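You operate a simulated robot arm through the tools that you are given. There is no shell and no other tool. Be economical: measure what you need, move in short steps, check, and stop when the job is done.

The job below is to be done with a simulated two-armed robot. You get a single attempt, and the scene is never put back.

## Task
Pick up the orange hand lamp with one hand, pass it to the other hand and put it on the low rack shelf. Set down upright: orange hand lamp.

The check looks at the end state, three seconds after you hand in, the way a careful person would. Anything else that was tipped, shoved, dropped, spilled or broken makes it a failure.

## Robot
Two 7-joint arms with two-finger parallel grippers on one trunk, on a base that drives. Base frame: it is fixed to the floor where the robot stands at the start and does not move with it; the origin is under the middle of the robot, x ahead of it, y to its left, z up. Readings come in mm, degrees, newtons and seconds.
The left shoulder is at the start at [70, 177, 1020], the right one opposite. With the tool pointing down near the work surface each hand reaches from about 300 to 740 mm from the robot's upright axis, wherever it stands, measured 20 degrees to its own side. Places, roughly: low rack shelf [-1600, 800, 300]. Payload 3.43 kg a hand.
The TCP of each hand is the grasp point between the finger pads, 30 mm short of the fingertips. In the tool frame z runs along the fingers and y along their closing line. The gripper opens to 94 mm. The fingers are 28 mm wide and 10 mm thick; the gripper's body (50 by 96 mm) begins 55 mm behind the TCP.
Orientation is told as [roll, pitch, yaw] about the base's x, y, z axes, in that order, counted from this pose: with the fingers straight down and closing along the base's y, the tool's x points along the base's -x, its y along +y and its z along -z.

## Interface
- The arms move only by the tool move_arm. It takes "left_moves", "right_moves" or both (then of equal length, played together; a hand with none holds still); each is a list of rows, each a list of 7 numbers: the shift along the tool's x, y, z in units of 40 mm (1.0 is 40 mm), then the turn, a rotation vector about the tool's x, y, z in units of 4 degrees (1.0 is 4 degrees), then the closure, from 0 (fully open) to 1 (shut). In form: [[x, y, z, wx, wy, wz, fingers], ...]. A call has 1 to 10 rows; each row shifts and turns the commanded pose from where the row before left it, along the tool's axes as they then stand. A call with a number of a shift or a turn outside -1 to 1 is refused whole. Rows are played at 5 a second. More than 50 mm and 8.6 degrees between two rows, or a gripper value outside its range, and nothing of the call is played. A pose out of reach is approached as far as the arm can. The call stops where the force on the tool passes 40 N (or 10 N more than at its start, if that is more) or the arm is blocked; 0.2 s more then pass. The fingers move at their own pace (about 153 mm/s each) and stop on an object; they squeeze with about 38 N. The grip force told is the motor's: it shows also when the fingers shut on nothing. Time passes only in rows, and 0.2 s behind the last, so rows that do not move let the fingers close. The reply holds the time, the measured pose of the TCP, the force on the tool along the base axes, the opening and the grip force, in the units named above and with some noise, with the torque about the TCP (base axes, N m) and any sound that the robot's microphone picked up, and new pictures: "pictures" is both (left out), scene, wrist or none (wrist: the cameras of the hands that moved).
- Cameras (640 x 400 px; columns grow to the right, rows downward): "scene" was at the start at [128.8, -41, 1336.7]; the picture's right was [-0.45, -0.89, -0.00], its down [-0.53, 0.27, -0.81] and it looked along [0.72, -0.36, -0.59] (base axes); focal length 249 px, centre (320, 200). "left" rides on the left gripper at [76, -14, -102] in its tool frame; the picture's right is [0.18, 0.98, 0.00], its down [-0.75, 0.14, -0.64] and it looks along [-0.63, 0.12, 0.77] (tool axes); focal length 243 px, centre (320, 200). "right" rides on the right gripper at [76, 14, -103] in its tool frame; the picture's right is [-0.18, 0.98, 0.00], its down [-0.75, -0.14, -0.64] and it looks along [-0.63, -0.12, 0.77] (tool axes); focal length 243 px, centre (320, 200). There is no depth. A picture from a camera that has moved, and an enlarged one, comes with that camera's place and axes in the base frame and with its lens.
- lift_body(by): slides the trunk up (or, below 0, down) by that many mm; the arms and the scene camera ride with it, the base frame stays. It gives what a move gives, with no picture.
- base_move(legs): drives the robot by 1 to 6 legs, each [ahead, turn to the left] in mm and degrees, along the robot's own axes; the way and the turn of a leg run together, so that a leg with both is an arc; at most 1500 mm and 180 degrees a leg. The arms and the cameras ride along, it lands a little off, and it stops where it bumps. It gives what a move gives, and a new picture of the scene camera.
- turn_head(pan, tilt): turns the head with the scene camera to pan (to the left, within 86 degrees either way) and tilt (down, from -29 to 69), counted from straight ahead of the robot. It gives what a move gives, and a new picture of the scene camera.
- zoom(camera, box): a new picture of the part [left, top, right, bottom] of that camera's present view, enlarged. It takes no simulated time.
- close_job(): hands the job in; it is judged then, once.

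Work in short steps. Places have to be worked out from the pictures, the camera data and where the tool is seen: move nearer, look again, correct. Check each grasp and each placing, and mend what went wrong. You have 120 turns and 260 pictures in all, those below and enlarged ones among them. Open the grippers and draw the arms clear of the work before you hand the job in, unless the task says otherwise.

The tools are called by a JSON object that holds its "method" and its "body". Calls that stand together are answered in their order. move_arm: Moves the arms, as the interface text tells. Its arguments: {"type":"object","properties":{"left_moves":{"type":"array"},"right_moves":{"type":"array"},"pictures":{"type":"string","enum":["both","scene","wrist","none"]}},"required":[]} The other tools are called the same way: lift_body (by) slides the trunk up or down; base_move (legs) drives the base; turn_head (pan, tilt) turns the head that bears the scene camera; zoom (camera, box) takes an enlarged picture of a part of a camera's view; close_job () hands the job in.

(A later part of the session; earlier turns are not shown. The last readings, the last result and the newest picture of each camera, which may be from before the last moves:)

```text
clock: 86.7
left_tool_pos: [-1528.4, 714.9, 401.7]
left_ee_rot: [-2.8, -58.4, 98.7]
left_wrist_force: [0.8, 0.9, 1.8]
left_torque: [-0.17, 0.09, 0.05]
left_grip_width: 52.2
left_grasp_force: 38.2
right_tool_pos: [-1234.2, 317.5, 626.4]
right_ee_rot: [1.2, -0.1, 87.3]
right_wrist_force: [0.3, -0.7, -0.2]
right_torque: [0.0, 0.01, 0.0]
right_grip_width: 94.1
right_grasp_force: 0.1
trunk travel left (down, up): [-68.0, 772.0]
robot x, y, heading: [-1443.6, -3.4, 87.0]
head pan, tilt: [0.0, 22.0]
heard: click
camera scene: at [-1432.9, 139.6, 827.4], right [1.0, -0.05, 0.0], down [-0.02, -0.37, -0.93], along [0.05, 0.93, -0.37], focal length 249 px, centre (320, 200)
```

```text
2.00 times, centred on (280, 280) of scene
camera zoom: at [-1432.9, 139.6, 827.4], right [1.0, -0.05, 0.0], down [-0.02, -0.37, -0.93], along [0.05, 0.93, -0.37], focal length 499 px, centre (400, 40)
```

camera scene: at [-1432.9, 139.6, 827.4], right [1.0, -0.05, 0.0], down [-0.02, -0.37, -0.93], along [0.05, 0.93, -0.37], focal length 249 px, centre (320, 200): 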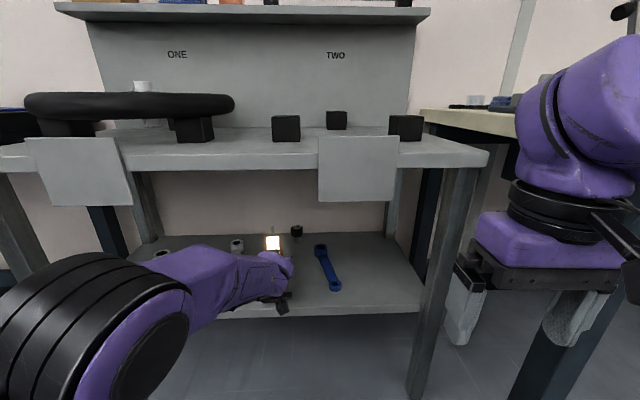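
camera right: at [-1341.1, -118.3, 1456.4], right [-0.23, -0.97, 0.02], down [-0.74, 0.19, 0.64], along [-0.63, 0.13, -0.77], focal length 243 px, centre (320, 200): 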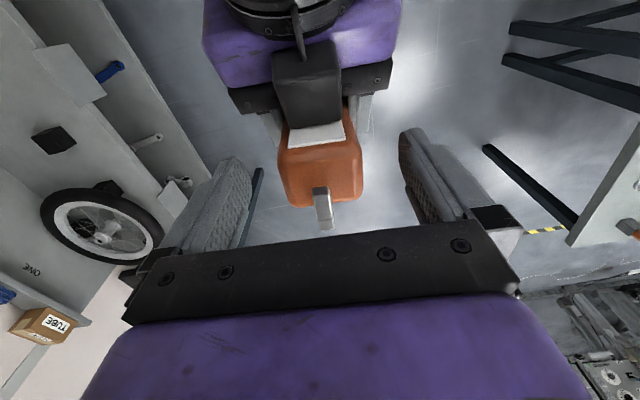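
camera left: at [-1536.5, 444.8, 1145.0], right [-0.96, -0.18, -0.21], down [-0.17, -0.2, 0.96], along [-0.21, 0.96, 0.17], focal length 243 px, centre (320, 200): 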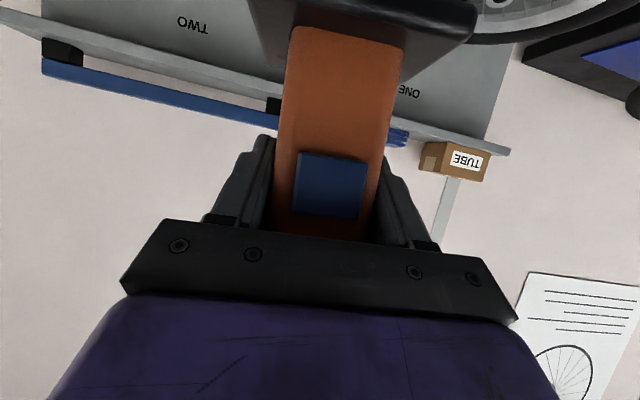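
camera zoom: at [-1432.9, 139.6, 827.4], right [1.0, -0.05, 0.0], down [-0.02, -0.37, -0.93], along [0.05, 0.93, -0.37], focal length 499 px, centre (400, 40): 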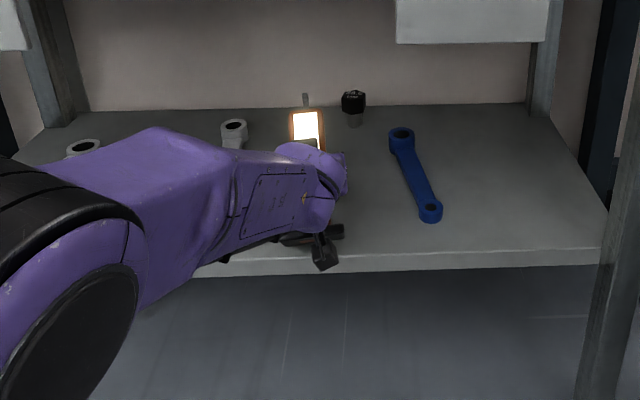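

The lamp's base caught the shelf edge: it pivoted in the grip and the switch clicked (panel lit). I back straight out 170 mm and inspect.

{"method": "base_move", "body": {"legs": [[-170, 0]]}}

{"method": "zoom", "body": {"camera": "left", "box": [0, 0, 640, 400]}}

{"method": "zoom", "body": {"camera": "scene", "box": [160, 200, 400, 350]}}

```text
clock: 88.1
left_tool_pos: [-1536.2, 544.0, 402.3]
left_ee_rot: [-2.9, -58.3, 98.7]
left_wrist_force: [-0.1, -0.2, -2.3]
left_torque: [0.06, 0.03, 0.02]
left_grip_width: 52.1
left_grasp_force: 38.0
right_tool_pos: [-1241.5, 144.9, 626.4]
right_ee_rot: [1.2, -0.3, 87.2]
right_wrist_force: [-0.5, 0.1, 0.0]
right_torque: [-0.02, 0.0, 0.0]
right_grip_width: 93.7
right_grasp_force: 0.2
trunk travel left (down, up): [-68.0, 772.0]
robot x, y, heading: [-1447.9, -173.1, 87.0]
head pan, tilt: [0.0, 22.0]
camera scene: at [-1441.4, -30.7, 827.3], right [1.0, -0.05, 0.0], down [-0.02, -0.37, -0.93], along [0.05, 0.93, -0.38], focal length 249 px, centre (320, 200)
```

scene: 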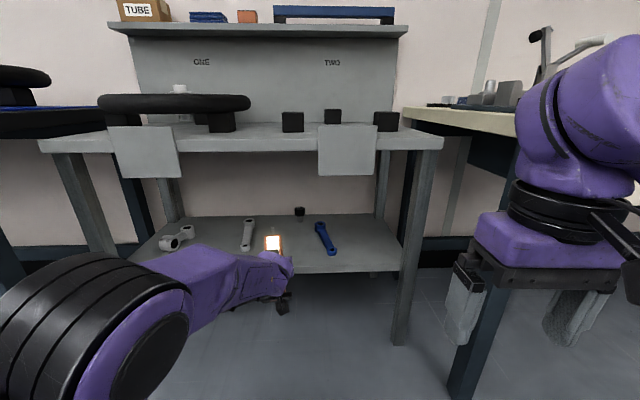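

```text
1.00 times, centred on (320, 200) of left (not enlarged: the box is as wide or as high as the picture)
camera zoom: at [-1508.3, 419.9, 391.7], right [-0.96, -0.2, -0.18], down [-0.15, -0.17, 0.97], along [-0.23, 0.96, 0.13], focal length 243 px, centre (320, 200)
```

zoom: 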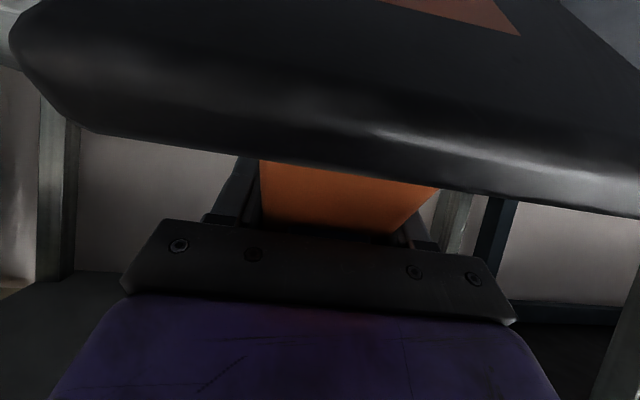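

```text
2.67 times, centred on (280, 275) of scene
camera zoom: at [-1441.4, -30.7, 827.3], right [1.0, -0.05, 0.0], down [-0.02, -0.37, -0.93], along [0.05, 0.93, -0.38], focal length 665 px, centre (427, 0)
```

zoom: 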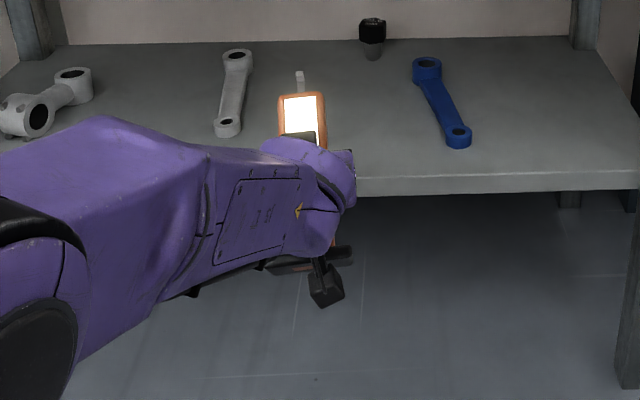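

The plate caught because the shelf surface is higher (~330) than assumed, and the lamp swung base-backward in the pads. Plan: back away, raise, and push the lamp's top backward with the right hand's closed fingers to right it in the grip; then re-enter higher and lower onto the shelf.

{"method": "base_move", "body": {"legs": [[-260, 0]]}}

{"method": "lift_body", "body": {"by": 400}}

{"method": "move_arm", "body": {"left_moves": [[-0.04, -0.66, -0.86, 0.3, 0, 0.18, 1], [-0.04, -0.66, -0.86, 0.3, 0, 0.18, 1], [-0.04, -0.66, -0.86, 0.3, 0, 0.18, 1], [-0.04, -0.66, -0.86, 0.3, 0, 0.18, 1], [-0.04, -0.66, -0.86, 0.3, 0, 0.18, 1], [0, 0, 0, 0, 0, 0, 1]]}}

```text
clock: 90.0
left_tool_pos: [-1550.0, 283.9, 402.0]
left_ee_rot: [-2.9, -58.3, 98.6]
left_wrist_force: [-0.4, 0.8, -1.8]
left_torque: [0.06, 0.02, 0.0]
left_grip_width: 51.8
left_grasp_force: 38.1
right_tool_pos: [-1254.9, -112.9, 627.3]
right_ee_rot: [1.2, -0.2, 87.1]
right_wrist_force: [0.0, 0.2, -0.3]
right_torque: [0.03, 0.0, -0.01]
right_grip_width: 94.0
right_grasp_force: 0.0
trunk travel left (down, up): [-68.0, 772.0]
robot x, y, heading: [-1459.3, -433.7, 87.1]
head pan, tilt: [0.0, 22.0]
camera scene: at [-1454.9, -290.6, 827.3], right [1.0, -0.05, 0.0], down [-0.02, -0.37, -0.93], along [0.05, 0.93, -0.38], focal length 249 px, centre (320, 200)
```

scene: 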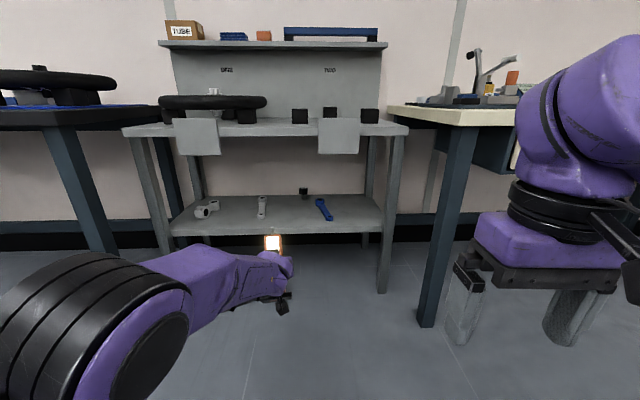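

```text
clock: 93.8
left_tool_pos: [-1550.0, 284.1, 802.4]
left_ee_rot: [-2.9, -58.3, 98.6]
left_wrist_force: [0.1, -0.4, -1.9]
left_torque: [0.01, 0.02, -0.02]
left_grip_width: 51.9
left_grasp_force: 38.2
right_tool_pos: [-1254.9, -113.7, 1026.3]
right_ee_rot: [1.2, -0.2, 87.1]
right_wrist_force: [0.3, 0.3, 0.1]
right_torque: [0.01, 0.02, -0.02]
right_grip_width: 94.1
right_grasp_force: 0.1
trunk travel left (down, up): [-468.0, 372.0]
robot x, y, heading: [-1466.3, -430.7, 86.7]
head pan, tilt: [0.0, 22.0]
```

```text
clock: 95.2
left_tool_pos: [-1420.1, 154.2, 910.9]
left_ee_rot: [-6.8, -58.2, 95.9]
left_wrist_force: [0.1, -0.2, -2.1]
left_torque: [0.03, 0.01, 0.02]
left_grip_width: 52.1
left_grasp_force: 37.6
right_tool_pos: [-1254.1, -112.3, 1025.4]
right_ee_rot: [1.3, -0.1, 87.1]
right_wrist_force: [0.2, 0.3, 0.4]
right_torque: [-0.02, -0.03, 0.0]
right_grip_width: 93.9
right_grasp_force: 0.0
trunk travel left (down, up): [-468.0, 372.0]
robot x, y, heading: [-1461.5, -431.5, 86.9]
head pan, tilt: [0.0, 22.0]
camera scene: at [-1455.0, -289.8, 1227.2], right [1.0, -0.05, 0.0], down [-0.02, -0.38, -0.93], along [0.05, 0.93, -0.38], focal length 249 px, centre (320, 200)
camera left: at [-1405.5, 27.0, 901.5], right [-0.97, -0.1, -0.22], down [-0.2, -0.15, 0.97], along [-0.13, 0.98, 0.13], focal length 243 px, centre (320, 200)
```

scene: 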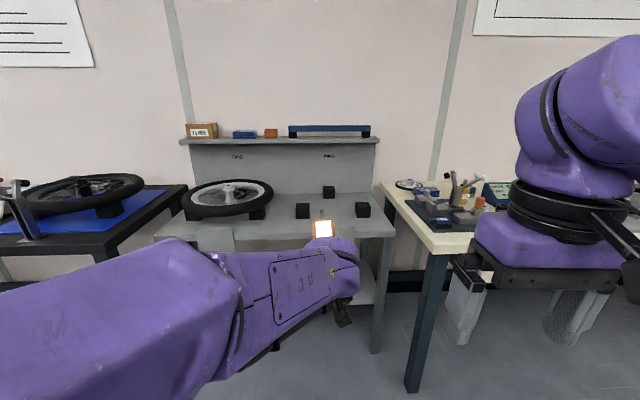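
left: 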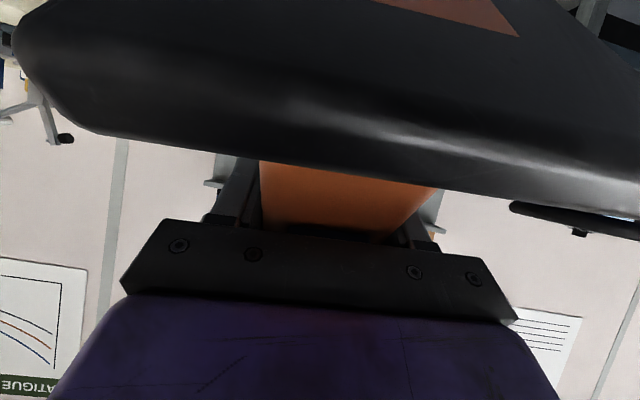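

The lamp's exact attitude is unclear from the wrist view. I bring the right hand forward, well to the right of the lamp, to look at it with its camera.

{"method": "move_arm", "body": {"right_moves": [[-0.7, 0, -0.2, 0, 0, 0, 0.5], [-0.7, 0, -0.2, 0, 0, 0, 1], [-0.7, 0, -0.2, 0, 0, 0, 1], [-0.7, 0, 0, 0, 0, 0, 1]]}}

```text
clock: 96.2
left_tool_pos: [-1415.4, 152.0, 914.4]
left_ee_rot: [-7.1, -58.3, 95.6]
left_wrist_force: [0.6, 0.1, -2.8]
left_torque: [0.04, -0.01, -0.01]
left_grip_width: 51.9
left_grasp_force: 38.2
right_tool_pos: [-1248.7, -2.1, 1050.2]
right_ee_rot: [1.1, -0.1, 87.1]
right_wrist_force: [0.4, 0.7, 0.8]
right_torque: [-0.01, 0.0, -0.03]
right_grip_width: 0.0
right_grasp_force: 32.8
trunk travel left (down, up): [-468.0, 372.0]
robot x, y, heading: [-1461.8, -433.6, 86.7]
head pan, tilt: [0.0, 22.0]
camera scene: at [-1455.4, -289.6, 1227.2], right [1.0, -0.05, 0.0], down [-0.02, -0.38, -0.93], along [0.05, 0.93, -0.38], focal length 249 px, centre (320, 200)
camera right: at [-1264.2, -77.1, 1152.6], right [-0.97, 0.23, 0.02], down [0.19, 0.74, 0.64], along [0.13, 0.63, -0.77], focal length 243 px, centre (320, 200)
```

scene: 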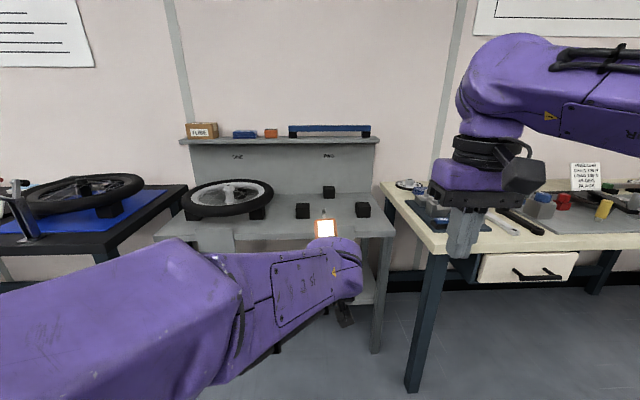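
right: 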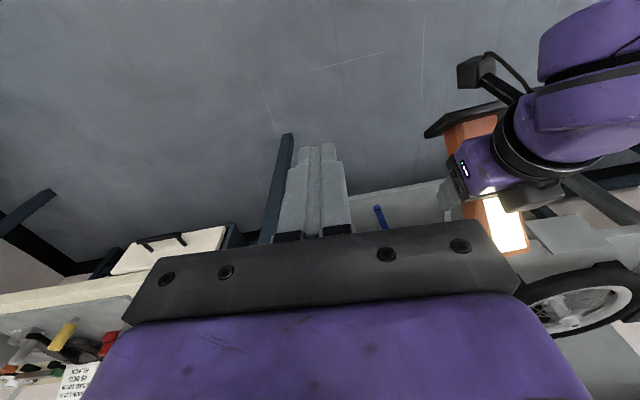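

The lamp is visible from the side here; I zoom in.

{"method": "zoom", "body": {"camera": "right", "box": [400, 40, 640, 270]}}

```text
1.74 times, centred on (520, 155) of right
camera zoom: at [-1264.2, -77.1, 1152.6], right [-0.97, 0.23, 0.02], down [0.19, 0.74, 0.64], along [0.13, 0.63, -0.77], focal length 422 px, centre (-28, 278)
```

zoom: 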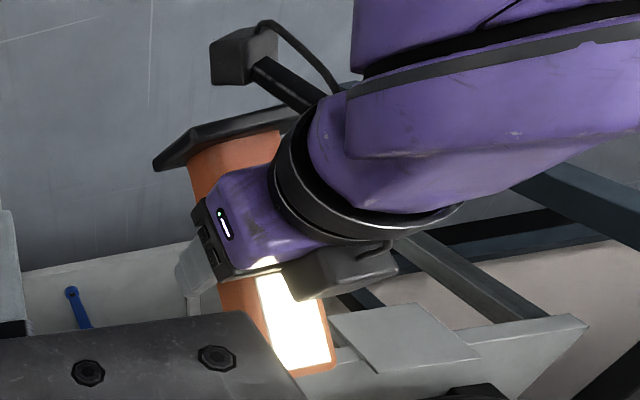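

The lamp leans about 55° in the pads: top forward, base toward the palm. I draw the left hand back ~100 mm and take the right hand's closed fingers forward, around to beyond the lamp's top, staying higher than it.

{"method": "move_arm", "body": {"left_moves": [[0.46, -0.29, -0.71, 0, 0, 0, 1], [0.46, -0.29, -0.71, 0, 0, 0, 1], [0.46, -0.29, -0.71, 0, 0, 0, 1], [0, 0, 0, 0, 0, 0, 1], [0, 0, 0, 0, 0, 0, 1], [0, 0, 0, 0, 0, 0, 1]], "right_moves": [[-0.9, 0, 0, 0, 0, 0, 1], [-0.9, 0, 0, 0, 0, 0, 1], [-0.9, 0, 0, 0, 0, 0, 1], [-0.9, 0, 0, 0, 0, 0, 1], [-0.9, 0, 0, 0, 0, 0, 1], [-0.4, 0, 0, 0, 0, 0, 1]]}}

```text
clock: 97.6
left_tool_pos: [-1378.9, 50.2, 902.4]
left_ee_rot: [-3.0, -58.4, 91.7]
left_wrist_force: [-0.9, 0.2, -2.4]
left_torque: [0.06, -0.04, -0.02]
left_grip_width: 52.0
left_grasp_force: 37.7
right_tool_pos: [-1242.6, 145.8, 1040.9]
right_ee_rot: [1.2, 0.0, 87.3]
right_wrist_force: [0.2, 0.5, 0.3]
right_torque: [-0.05, -0.01, -0.01]
right_grip_width: 0.0
right_grasp_force: 32.5
right hand out of reach, approached as far as the arm can: row 5, 6
trunk travel left (down, up): [-468.0, 372.0]
robot x, y, heading: [-1465.6, -432.9, 87.1]
head pan, tilt: [0.0, 22.0]
camera scene: at [-1454.8, -289.4, 1227.2], right [1.0, -0.05, 0.0], down [-0.02, -0.38, -0.93], along [0.05, 0.93, -0.38], focal length 249 px, centre (320, 200)
camera right: at [-1258.7, 70.2, 1142.2], right [-0.97, 0.23, 0.02], down [0.19, 0.74, 0.64], along [0.13, 0.63, -0.77], focal length 243 px, centre (320, 200)
camera left: at [-1367.0, -77.5, 891.7], right [-0.98, -0.08, -0.18], down [-0.17, -0.15, 0.97], along [-0.11, 0.98, 0.13], focal length 243 px, centre (320, 200)
```

scene: 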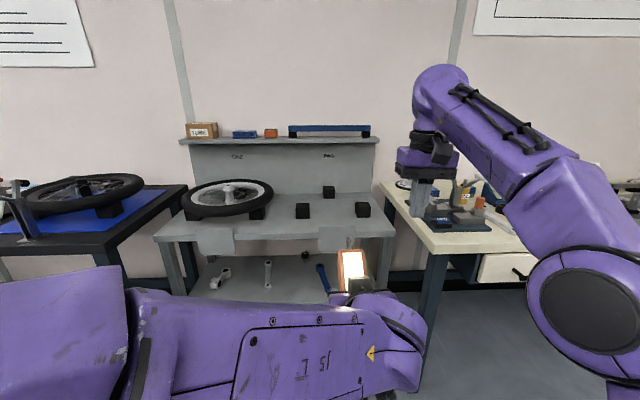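
right: 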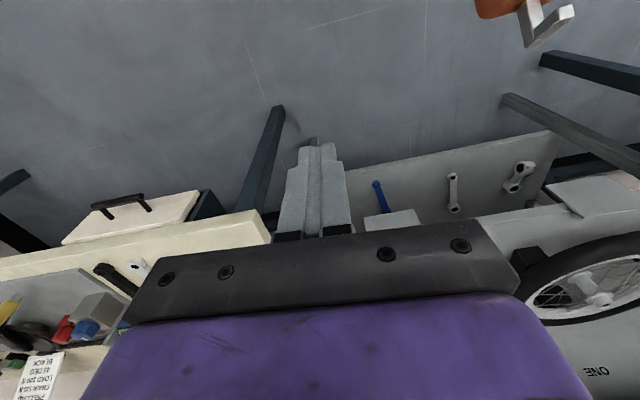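
left: 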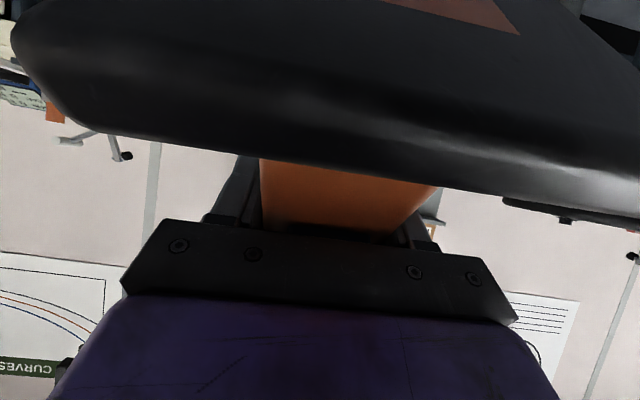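

The right hand is at its forward reach limit, so I draw the left back another 60 mm and slide the right across in front of the lamp, then lower it beside the lamp's far side.

{"method": "move_arm", "body": {"left_moves": [[0.41, -0.47, -0.65, 0, 0, 0, 1], [0.41, -0.47, -0.65, 0, 0, 0, 1], [0, 0, 0, 0, 0, 0, 1], [0, 0, 0, 0, 0, 0, 1], [0, 0, 0, 0, 0, 0, 1], [0, 0, 0, 0, 0, 0, 1]], "right_moves": [[0, 0, 0, 0, 0, 0, 1], [0, 0, 0, 0, 0, 0, 1], [0, 0.8, 0, 0, 0, 0, 1], [0, 0.8, 0, 0, 0, 0, 1], [0, 0.8, 0, 0, 0, 0, 1], [0, 0, 0.5, 0, 0, 0, 1]]}}

```text
clock: 99.0
left_tool_pos: [-1344.7, -14.0, 904.2]
left_ee_rot: [-2.9, -58.7, 91.7]
left_wrist_force: [-0.3, -0.1, -1.4]
left_torque: [0.05, 0.02, -0.04]
left_grip_width: 52.1
left_grasp_force: 37.7
right_tool_pos: [-1302.7, 151.9, 1009.1]
right_ee_rot: [1.2, -0.2, 87.1]
right_wrist_force: [0.6, -0.1, 0.0]
right_torque: [-0.03, 0.05, 0.0]
right_grip_width: 0.1
right_grasp_force: 32.8
right hand out of reach, approached as far as the arm can: row 4, 5
trunk travel left (down, up): [-468.0, 372.0]
robot x, y, heading: [-1464.1, -432.7, 87.1]
head pan, tilt: [0.0, 22.0]
camera scene: at [-1454.1, -291.3, 1227.4], right [1.0, -0.05, 0.0], down [-0.02, -0.37, -0.93], along [0.05, 0.93, -0.37], focal length 249 px, centre (320, 200)
camera right: at [-1318.2, 75.9, 1110.1], right [-0.97, 0.23, 0.02], down [0.19, 0.74, 0.64], along [0.13, 0.63, -0.77], focal length 243 px, centre (320, 200)
camera left: at [-1332.4, -141.1, 893.0], right [-0.98, -0.08, -0.18], down [-0.17, -0.15, 0.97], along [-0.11, 0.98, 0.14], focal length 243 px, centre (320, 200)
```

scene: 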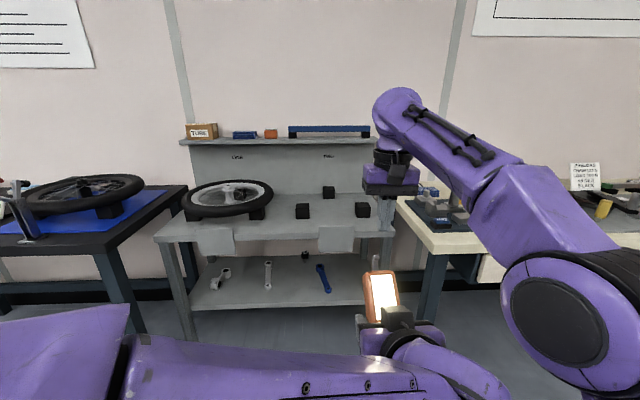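
right: 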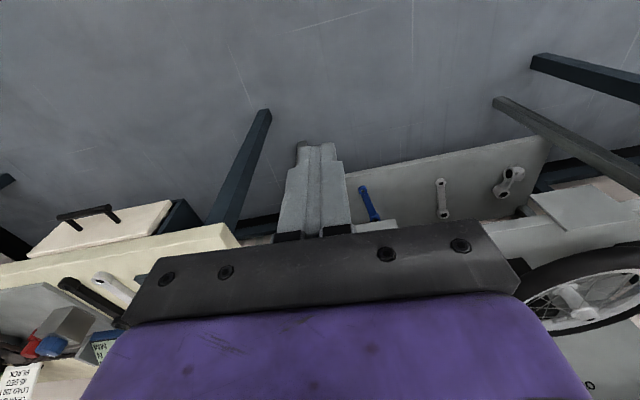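
left: 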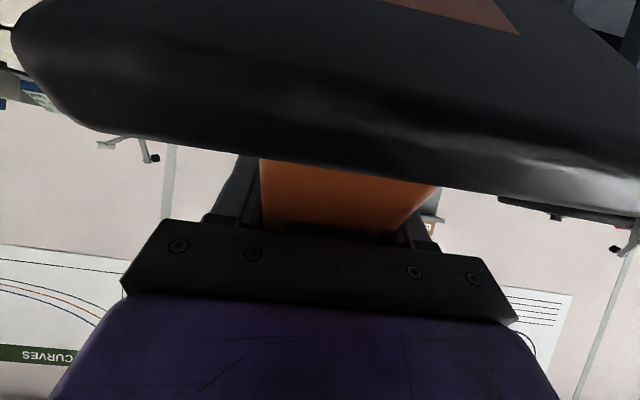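

Right fingers are ahead of the lamp. I line them up laterally (x≈-1338), lower slightly and start closing in.

{"method": "move_arm", "body": {"right_moves": [[0.5, 0.45, 0.25, 0, 0, 0, 1], [0.5, 0.43, 0.25, 0, 0, 0, 1], [0.3, 0, 0, 0, 0, 0, 1], [0.3, 0, 0, 0, 0, 0, 1]], "left_moves": [[0, 0, 0, 0, 0, 0, 1], [0, 0, 0, 0, 0, 0, 1], [0, 0, 0, 0, 0, 0, 1], [0, 0, 0, 0, 0, 0, 1]]}}

{"method": "zoom", "body": {"camera": "scene", "box": [300, 150, 460, 350]}}

```text
clock: 100.0
left_tool_pos: [-1345.4, -14.1, 903.3]
left_ee_rot: [-3.0, -58.5, 91.7]
left_wrist_force: [0.4, -0.5, -1.5]
left_torque: [0.07, -0.01, 0.02]
left_grip_width: 52.0
left_grasp_force: 38.0
right_tool_pos: [-1341.6, 88.3, 991.2]
right_ee_rot: [1.2, -0.2, 87.1]
right_wrist_force: [0.1, 0.0, 0.2]
right_torque: [-0.01, 0.01, 0.0]
right_grip_width: 0.0
right_grasp_force: 33.6
trunk travel left (down, up): [-468.0, 372.0]
robot x, y, heading: [-1460.8, -431.8, 86.8]
head pan, tilt: [0.0, 22.0]
camera scene: at [-1454.9, -291.2, 1227.4], right [1.0, -0.05, 0.0], down [-0.02, -0.37, -0.93], along [0.05, 0.93, -0.37], focal length 249 px, centre (320, 200)
camera right: at [-1357.6, 13.1, 1091.5], right [-0.97, 0.23, 0.02], down [0.19, 0.74, 0.64], along [0.13, 0.63, -0.77], focal length 243 px, centre (320, 200)
camera left: at [-1333.0, -141.0, 893.1], right [-0.98, -0.08, -0.18], down [-0.17, -0.15, 0.97], along [-0.11, 0.98, 0.14], focal length 243 px, centre (320, 200)
```

scene: 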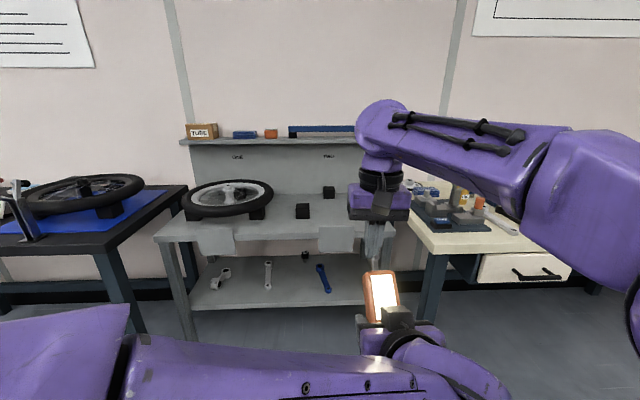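
right: 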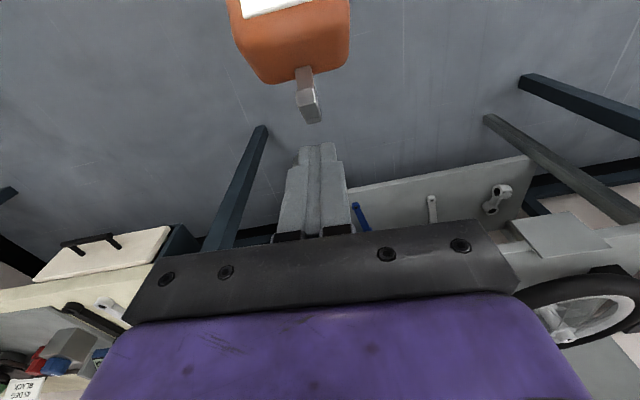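
left: 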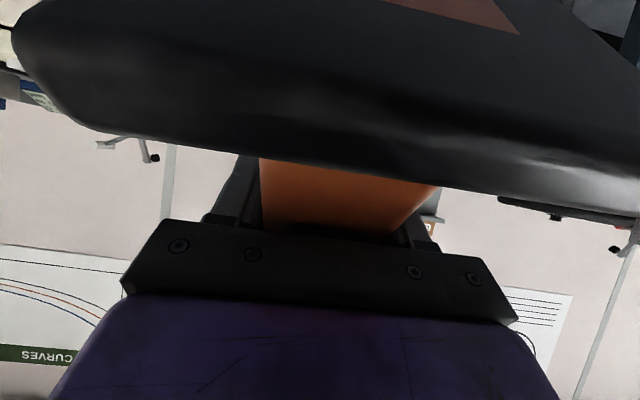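

```text
2.00 times, centred on (380, 250) of scene
camera zoom: at [-1454.9, -291.2, 1227.4], right [1.0, -0.05, 0.0], down [-0.02, -0.37, -0.93], along [0.05, 0.93, -0.37], focal length 499 px, centre (200, 100)
```

zoom: 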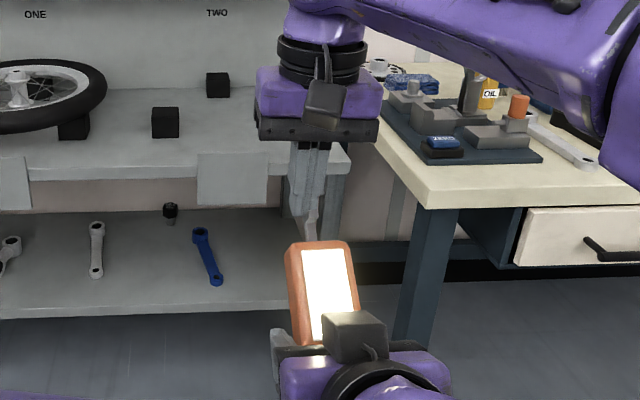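

The hook and top face are right in front of the closed fingers, laterally aligned. I push back in small steps: 36 mm first.

{"method": "move_arm", "body": {"right_moves": [[0.3, 0, 0, 0, 0, 0, 1], [0.3, 0, 0, 0, 0, 0, 1], [0.3, 0, 0, 0, 0, 0, 1]], "left_moves": [[0, 0, 0, 0, 0, 0, 1], [0, 0, 0, 0, 0, 0, 1], [0, 0, 0, 0, 0, 0, 1]], "pictures": "wrist"}}

```text
clock: 100.8
left_tool_pos: [-1346.1, -14.7, 902.8]
left_ee_rot: [-2.9, -58.4, 91.6]
left_wrist_force: [-1.4, -20.0, -9.9]
left_torque: [1.28, -0.06, 0.01]
left_grip_width: 52.1
left_grasp_force: 37.8
right_tool_pos: [-1344.7, 52.9, 991.1]
right_ee_rot: [1.2, -0.4, 87.2]
right_wrist_force: [1.5, 20.4, 8.4]
right_torque: [0.01, 0.02, 0.04]
right_grip_width: 0.1
right_grasp_force: 32.8
trunk travel left (down, up): [-468.0, 372.0]
robot x, y, heading: [-1466.5, -432.3, 86.9]
head pan, tilt: [0.0, 22.0]
camera right: at [-1360.3, -22.5, 1092.2], right [-0.97, 0.23, 0.02], down [0.19, 0.74, 0.64], along [0.13, 0.63, -0.77], focal length 243 px, centre (320, 200)
camera left: at [-1332.9, -141.6, 892.5], right [-0.98, -0.08, -0.18], down [-0.17, -0.15, 0.97], along [-0.11, 0.99, 0.13], focal length 243 px, centre (320, 200)
```

right: 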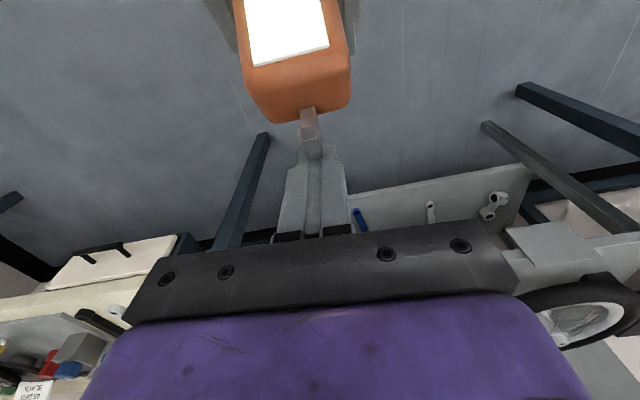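
left: 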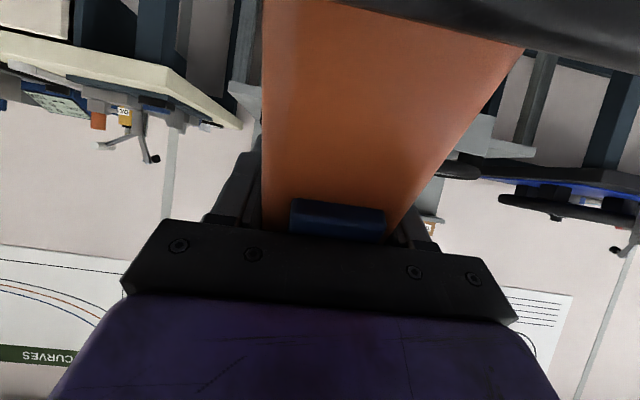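

It works — the lamp is turning upright (the switch and base are moving back toward the earlier reference view). I push another 16 mm.

{"method": "move_arm", "body": {"right_moves": [[0.2, 0, 0, 0, 0, 0, 1], [0.2, 0, 0, 0, 0, 0, 1]], "left_moves": [[0, 0, 0, 0, 0, 0, 1], [0, 0, 0, 0, 0, 0, 1]], "pictures": "wrist"}}

```text
clock: 101.4
left_tool_pos: [-1344.8, -14.3, 903.6]
left_ee_rot: [-2.9, -58.5, 91.8]
left_wrist_force: [-0.5, -19.1, -15.3]
left_torque: [1.23, -0.04, 0.03]
left_grip_width: 51.9
left_grasp_force: 37.9
right_tool_pos: [-1344.2, 34.8, 990.3]
right_ee_rot: [1.3, -0.3, 87.2]
right_wrist_force: [-0.5, 19.4, 12.0]
right_torque: [-0.16, 0.05, 0.0]
right_grip_width: 0.0
right_grasp_force: 32.7
trunk travel left (down, up): [-468.0, 372.0]
robot x, y, heading: [-1464.3, -432.0, 86.9]
head pan, tilt: [0.0, 22.0]
heard: click
camera right: at [-1360.9, -38.8, 1091.7], right [-0.97, 0.23, 0.02], down [0.19, 0.74, 0.64], along [0.13, 0.63, -0.77], focal length 243 px, centre (320, 200)
camera left: at [-1332.9, -141.0, 892.5], right [-0.98, -0.08, -0.18], down [-0.17, -0.15, 0.97], along [-0.11, 0.99, 0.13], focal length 243 px, centre (320, 200)
```

right: 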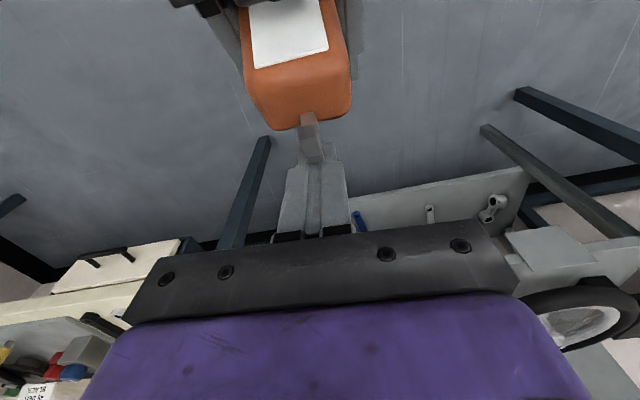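
left: 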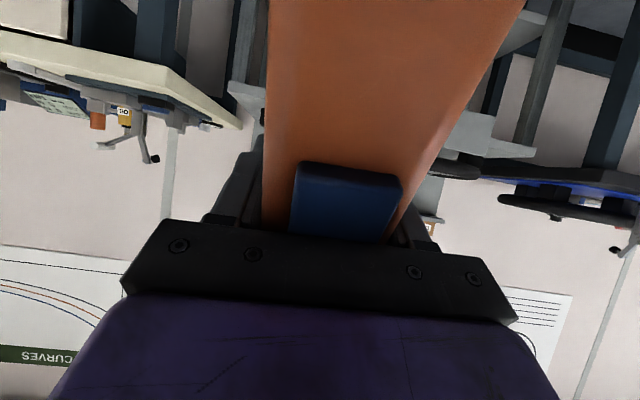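

The second click switched the light off. The view suggests ~35° of lean remains, so I continue pushing 16 mm at a time.

{"method": "move_arm", "body": {"right_moves": [[0.2, 0, 0, 0, 0, 0, 1], [0.2, 0, 0, 0, 0, 0, 1]], "left_moves": [[0, 0, 0, 0, 0, 0, 1], [0, 0, 0, 0, 0, 0, 1]], "pictures": "both"}}

```text
clock: 102.0
left_tool_pos: [-1344.7, -13.9, 904.0]
left_ee_rot: [-2.9, -58.4, 91.8]
left_wrist_force: [-2.5, -16.4, -11.8]
left_torque: [1.34, -0.17, 0.04]
left_grip_width: 51.6
left_grasp_force: 38.1
right_tool_pos: [-1344.8, 20.6, 989.0]
right_ee_rot: [1.1, -0.1, 87.1]
right_wrist_force: [1.9, 16.7, 11.3]
right_torque: [-0.11, -0.03, 0.06]
right_grip_width: 0.1
right_grasp_force: 32.8
trunk travel left (down, up): [-468.0, 372.0]
robot x, y, heading: [-1464.4, -432.1, 86.9]
head pan, tilt: [0.0, 22.0]
camera scene: at [-1454.1, -290.5, 1227.3], right [1.0, -0.05, 0.0], down [-0.02, -0.37, -0.93], along [0.05, 0.93, -0.38], focal length 249 px, centre (320, 200)
camera right: at [-1360.6, -54.8, 1091.8], right [-0.97, 0.23, 0.02], down [0.19, 0.74, 0.64], along [0.13, 0.63, -0.77], focal length 243 px, centre (320, 200)
camera left: at [-1332.6, -140.3, 892.8], right [-0.98, -0.08, -0.18], down [-0.17, -0.15, 0.97], along [-0.11, 0.98, 0.14], focal length 243 px, centre (320, 200)
```

scene: 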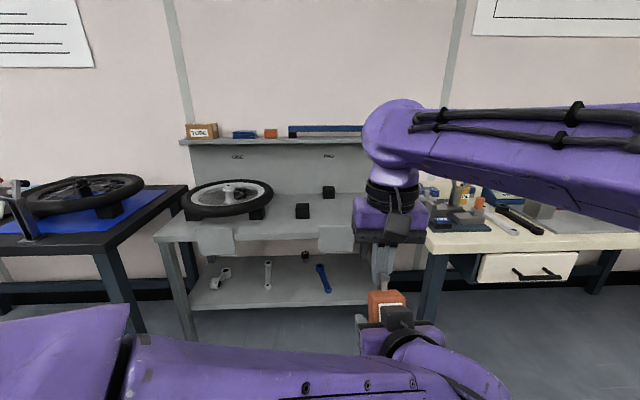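
right: 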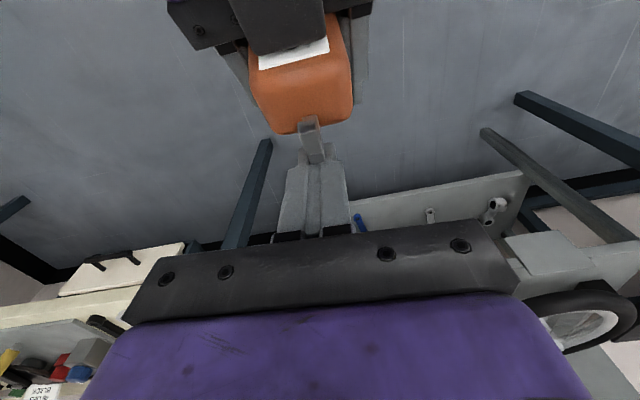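
left: 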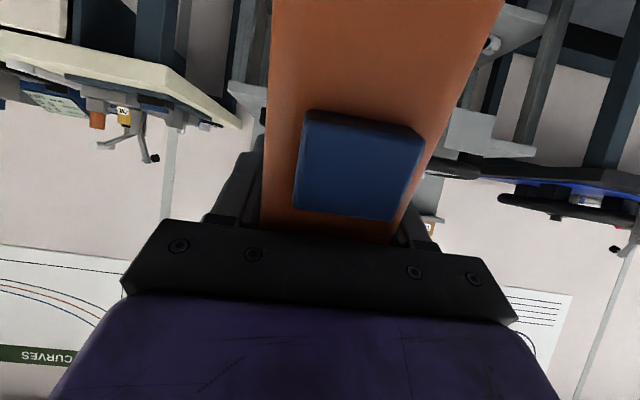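

The lean is down to ~29°, but friction on the hook is dragging the lamp down a little. I push on while raising the right hand along with the hook.

{"method": "move_arm", "body": {"right_moves": [[0.1, 0, -0.15, 0, 0, 0, 1], [0.2, 0, -0.1, 0, 0, 0, 1], [0.2, 0, -0.1, 0, 0, 0, 1]], "left_moves": [[0, 0, 0, 0, 0, 0, 1], [0, 0, 0, 0, 0, 0, 1], [0, 0, 0, 0, 0, 0, 1]], "pictures": "wrist"}}

```text
clock: 102.7
left_tool_pos: [-1343.5, -14.6, 904.9]
left_ee_rot: [-3.3, -58.9, 91.8]
left_wrist_force: [-0.6, -4.5, -0.6]
left_torque: [0.48, -0.04, 0.01]
left_grip_width: 52.1
left_grasp_force: 38.2
right_tool_pos: [-1344.7, 11.9, 998.2]
right_ee_rot: [1.0, -0.1, 86.9]
right_wrist_force: [-0.6, 4.8, -1.6]
right_torque: [-0.01, 0.06, 0.0]
right_grip_width: 0.1
right_grasp_force: 33.0
trunk travel left (down, up): [-468.0, 372.0]
robot x, y, heading: [-1463.0, -431.0, 87.0]
head pan, tilt: [0.0, 22.0]
stopped in row 3 (left hand): the force on the tool passed its limit at 51 N (the readings are from after the stop); the commanded pose is now the measured one
camera right: at [-1360.8, -63.7, 1099.6], right [-0.97, 0.24, 0.02], down [0.19, 0.74, 0.64], along [0.14, 0.63, -0.77], focal length 243 px, centre (320, 200)
camera left: at [-1331.9, -141.7, 894.6], right [-0.98, -0.08, -0.19], down [-0.17, -0.16, 0.97], along [-0.11, 0.98, 0.14], focal length 243 px, centre (320, 200)
```

right: 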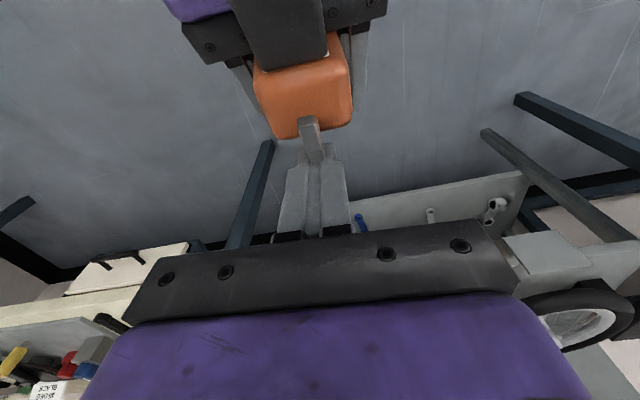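
left: 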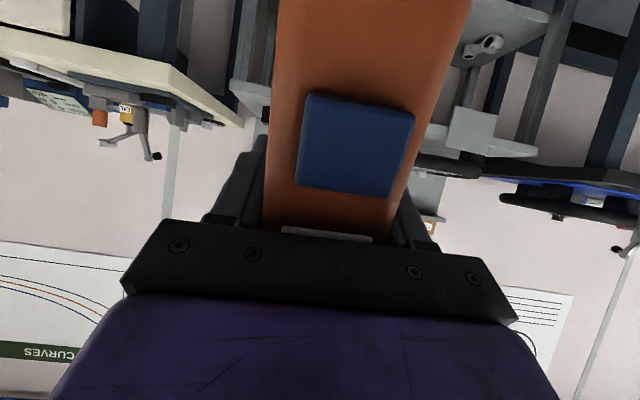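

The lean is ~17° now, but the body sits too deep against the left palm to go fully upright. Better: let the right hand take the lamp by its top again and regrasp properly. First I retreat the right hand forward and up, and lower the left.

{"method": "move_arm", "body": {"right_moves": [[-0.6, 0, 0, 0, 0, 0, 1], [-0.3, 0, -0.4, 0, 0, 0, 1], [0, 0, -0.5, 0, 0, 0, 1], [0, 0, -0.3, 0, 0, 0, 0.5], [0, 0, 0, 0, 0, 0, 0]], "left_moves": [[0, 0, 0, 0, 0, 0, 1], [0.47, 0, 0.29, 0, 0, 0, 1], [0.47, 0, 0.29, 0, 0, 0, 1], [0.47, 0, 0.29, 0, 0, 0, 1], [0, 0, 0, 0, 0, 0, 1]]}}

```text
clock: 103.8
left_tool_pos: [-1343.5, -12.3, 837.5]
left_ee_rot: [-3.3, -58.9, 92.0]
left_wrist_force: [0.1, 0.8, -1.1]
left_torque: [0.06, 0.01, -0.01]
left_grip_width: 52.1
left_grasp_force: 37.8
right_tool_pos: [-1343.3, 47.4, 1046.5]
right_ee_rot: [1.1, -0.1, 86.9]
right_wrist_force: [-0.1, 0.9, -0.4]
right_torque: [0.02, 0.01, 0.0]
right_grip_width: 93.7
right_grasp_force: 0.0
trunk travel left (down, up): [-468.0, 372.0]
robot x, y, heading: [-1461.1, -432.8, 87.3]
head pan, tilt: [0.0, 22.0]
camera scene: at [-1455.0, -290.7, 1227.4], right [1.0, -0.05, 0.0], down [-0.02, -0.37, -0.93], along [0.05, 0.93, -0.37], focal length 249 px, centre (320, 200)
camera right: at [-1359.3, -28.2, 1148.2], right [-0.97, 0.24, 0.02], down [0.19, 0.74, 0.64], along [0.14, 0.63, -0.77], focal length 243 px, centre (320, 200)
camera left: at [-1332.1, -139.8, 826.7], right [-0.98, -0.08, -0.19], down [-0.17, -0.16, 0.97], along [-0.11, 0.98, 0.14], focal length 243 px, centre (320, 200)
```

scene: 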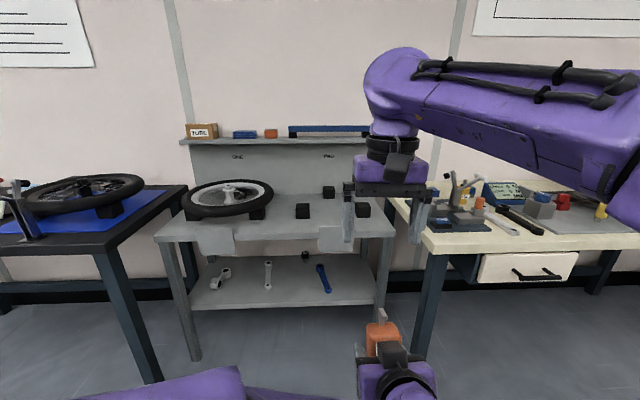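
right: 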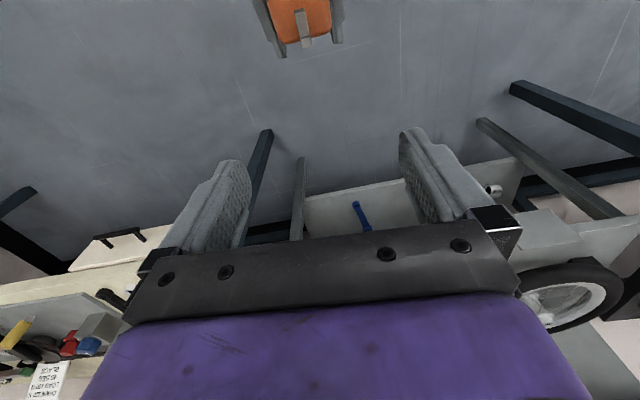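
left: 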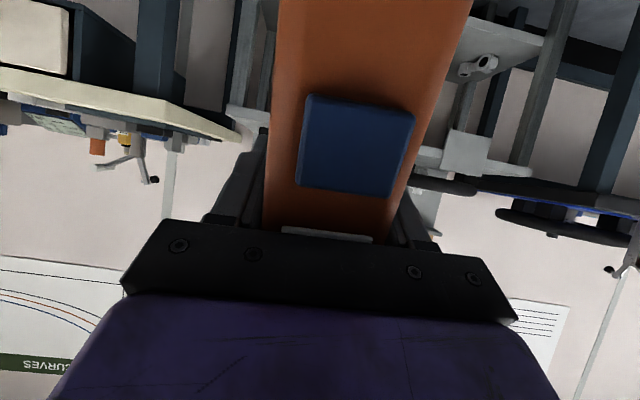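

The lamp's top is at roughly (y -15, z 915). I tilt the open right hand 16° to match the lean before going in.

{"method": "move_arm", "body": {"right_moves": [[0, 0, 0, 0, 1, 0, 0], [0, 0, 0, 0, 1, 0, 0], [0, 0, 0, 0, 1, 0, 0], [0, 0, 0, 0, 1, 0, 0], [0.3, 0, 0.7, 0, 0, 0, 0], [0.3, 0.05, 0.7, 0, 0, 0, 0]], "pictures": "both"}}

```text
clock: 105.2
left_tool_pos: [-1343.5, -12.6, 839.2]
left_ee_rot: [-3.2, -58.8, 91.9]
left_wrist_force: [-0.4, 0.0, -2.4]
left_torque: [0.09, 0.01, 0.02]
left_grip_width: 52.2
left_grasp_force: 37.4
right_tool_pos: [-1344.5, 8.9, 1000.4]
right_ee_rot: [1.1, 15.9, 87.3]
right_wrist_force: [0.1, 0.4, -0.1]
right_torque: [0.0, 0.02, 0.01]
right_grip_width: 94.1
right_grasp_force: 0.0
trunk travel left (down, up): [-468.0, 372.0]
robot x, y, heading: [-1466.0, -427.2, 87.0]
head pan, tilt: [0.0, 22.0]
camera scene: at [-1454.8, -290.7, 1227.4], right [1.0, -0.05, 0.0], down [-0.02, -0.37, -0.93], along [0.05, 0.93, -0.37], focal length 249 px, centre (320, 200)
camera right: at [-1359.8, -35.5, 1118.3], right [-0.97, 0.23, -0.03], down [0.2, 0.89, 0.41], along [0.12, 0.39, -0.91], focal length 243 px, centre (320, 200)
```

scene: 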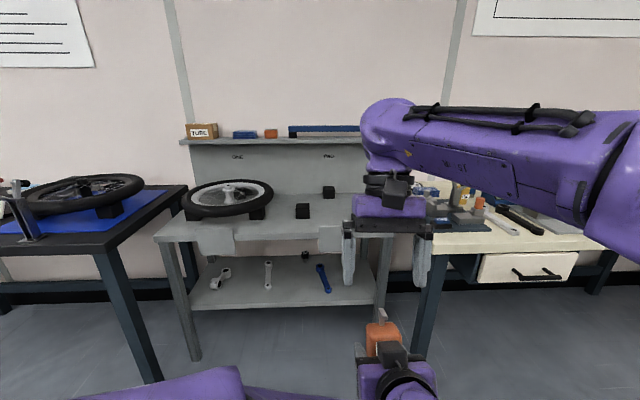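
right: 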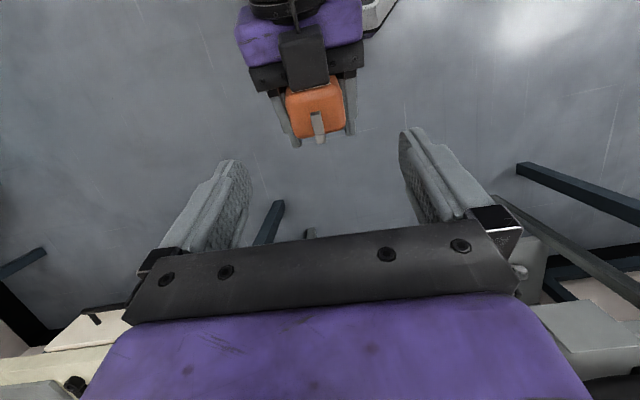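

The top face is measured near (x -1347, y -26, z 914). I descend along the tilted tool axis to put the right pads on the upper body, just above the left fingers.

{"method": "move_arm", "body": {"right_moves": [[0.1, 0.08, 0.6, 0, 0, 0, 0], [0.1, 0, 0.6, 0, 0, 0, 0], [0.08, 0, 0.6, 0, 0, 0, 0]], "pictures": "both"}}

```text
clock: 106.0
left_tool_pos: [-1344.9, -13.2, 837.9]
left_ee_rot: [-3.3, -58.8, 92.0]
left_wrist_force: [-0.3, 1.1, -1.3]
left_torque: [0.07, -0.01, -0.01]
left_grip_width: 51.9
left_grasp_force: 38.4
right_tool_pos: [-1351.7, -21.3, 933.7]
right_ee_rot: [1.1, 15.8, 87.1]
right_wrist_force: [-0.4, -0.4, 0.5]
right_torque: [0.01, -0.04, -0.02]
right_grip_width: 94.1
right_grasp_force: 0.1
trunk travel left (down, up): [-468.0, 372.0]
robot x, y, heading: [-1462.8, -433.9, 87.4]
head pan, tilt: [0.0, 22.0]
camera scene: at [-1454.7, -290.8, 1227.4], right [1.0, -0.05, 0.0], down [-0.02, -0.37, -0.93], along [0.05, 0.93, -0.37], focal length 249 px, centre (320, 200)
camera right: at [-1365.7, -65.3, 1052.9], right [-0.97, 0.23, -0.03], down [0.2, 0.89, 0.41], along [0.12, 0.39, -0.91], focal length 243 px, centre (320, 200)
```

scene: 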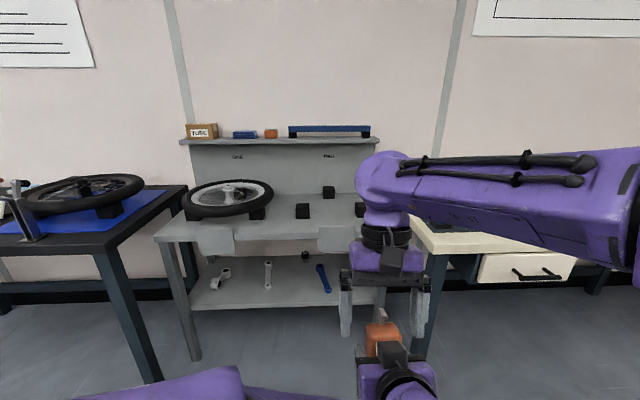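
right: 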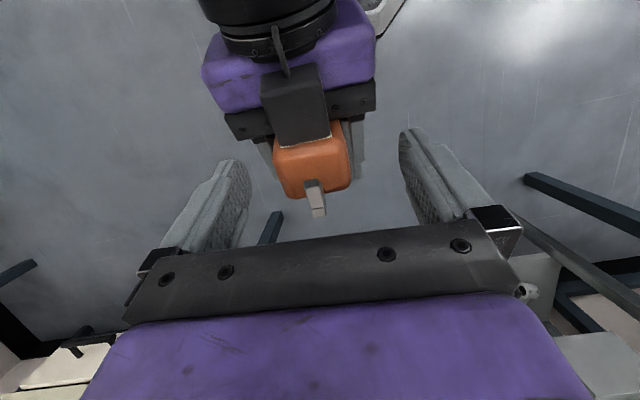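

Top face now at about (-1349, -30, 918), between the open fingers. Final 25 mm in, then close the right hand while the left holds.

{"method": "move_arm", "body": {"right_moves": [[0.07, -0.06, 0.3, 0, 0, 0, 0], [0.07, 0, 0.3, 0, 0, 0, 0], [0, 0, 0, 0, 0, 0, 0.3], [0, 0, 0, 0, 0, 0, 0.42], [0, 0, 0, 0, 0, 0, 1], [0, 0, 0, 0, 0, 0, 1], [0, 0, 0, 0, 0, 0, 1]], "left_moves": [[0, 0, 0, 0, 0, 0, 1], [0, 0, 0, 0, 0, 0, 1], [0, 0, 0, 0, 0, 0, 1], [0, 0, 0, 0, 0, 0, 1], [0, 0, 0, 0, 0, 0, 1], [0, 0, 0, 0, 0, 0, 1], [0, 0, 0, 0, 0, 0, 1]], "pictures": "wrist"}}

```text
clock: 106.9
left_tool_pos: [-1346.2, -14.4, 833.9]
left_ee_rot: [-2.4, -58.3, 91.0]
left_wrist_force: [0.2, 0.2, -1.2]
left_torque: [0.12, 0.01, 0.01]
left_grip_width: 52.0
left_grasp_force: 38.5
right_tool_pos: [-1348.7, -32.8, 914.3]
right_ee_rot: [0.9, 15.3, 87.3]
right_wrist_force: [0.1, -0.9, -0.1]
right_torque: [0.02, -0.01, -0.01]
right_grip_width: 54.4
right_grasp_force: 0.0
trunk travel left (down, up): [-468.0, 372.0]
robot x, y, heading: [-1462.8, -431.9, 86.9]
head pan, tilt: [0.0, 22.0]
stopped in row 4 (left hand): the force on the tool passed its limit at 44 N (the readings are from after the stop); the commanded pose is now the measured one
camera right: at [-1362.7, -76.4, 1032.5], right [-0.97, 0.23, -0.03], down [0.19, 0.89, 0.42], along [0.13, 0.4, -0.91], focal length 243 px, centre (320, 200)
camera left: at [-1333.8, -141.8, 823.0], right [-0.98, -0.08, -0.18], down [-0.16, -0.15, 0.98], along [-0.1, 0.99, 0.13], focal length 243 px, centre (320, 200)
```

right: 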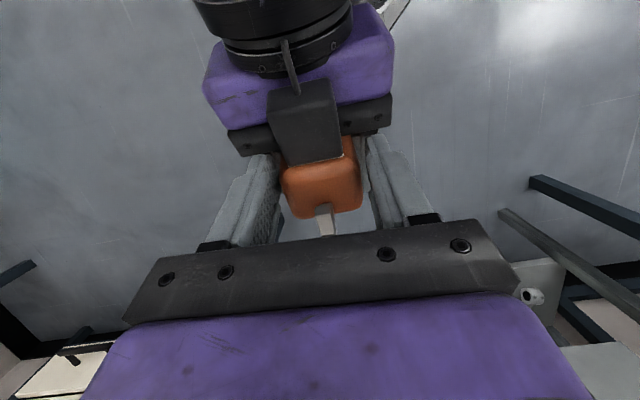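
left: 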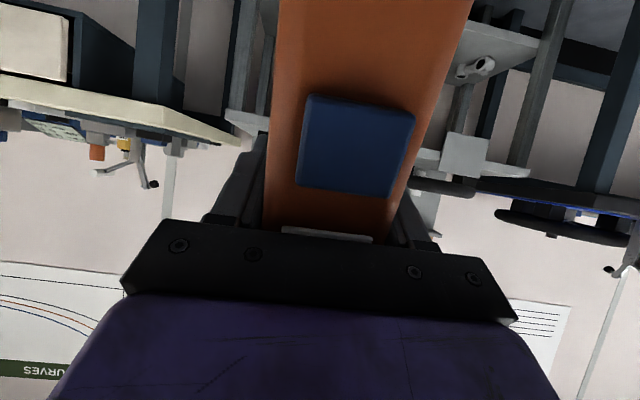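

The right fingers are at 54 mm, just touching. A transient force stopped the call, but readings are now calm. I finish closing the right hand.

{"method": "move_arm", "body": {"right_moves": [[0, 0, 0, 0, 0, 0, 0.6], [0, 0, 0, 0, 0, 0, 1], [0, 0, 0, 0, 0, 0, 1]], "left_moves": [[0, 0, 0, 0, 0, 0, 1], [0, 0, 0, 0, 0, 0, 1], [0, 0, 0, 0, 0, 0, 1]], "pictures": "none"}}

```text
clock: 107.7
left_tool_pos: [-1346.3, -13.9, 832.6]
left_ee_rot: [-2.3, -58.3, 91.1]
left_wrist_force: [-9.9, -2.9, -2.9]
left_torque: [0.38, 0.01, -0.91]
left_grip_width: 51.8
left_grasp_force: 38.4
right_tool_pos: [-1347.4, -30.4, 912.7]
right_ee_rot: [0.7, 15.4, 87.3]
right_wrist_force: [11.4, 3.8, 1.0]
right_torque: [0.03, -0.83, 0.75]
right_grip_width: 48.2
right_grasp_force: 38.1
trunk travel left (down, up): [-468.0, 372.0]
robot x, y, heading: [-1460.2, -431.9, 86.9]
head pan, tilt: [0.0, 22.0]
```

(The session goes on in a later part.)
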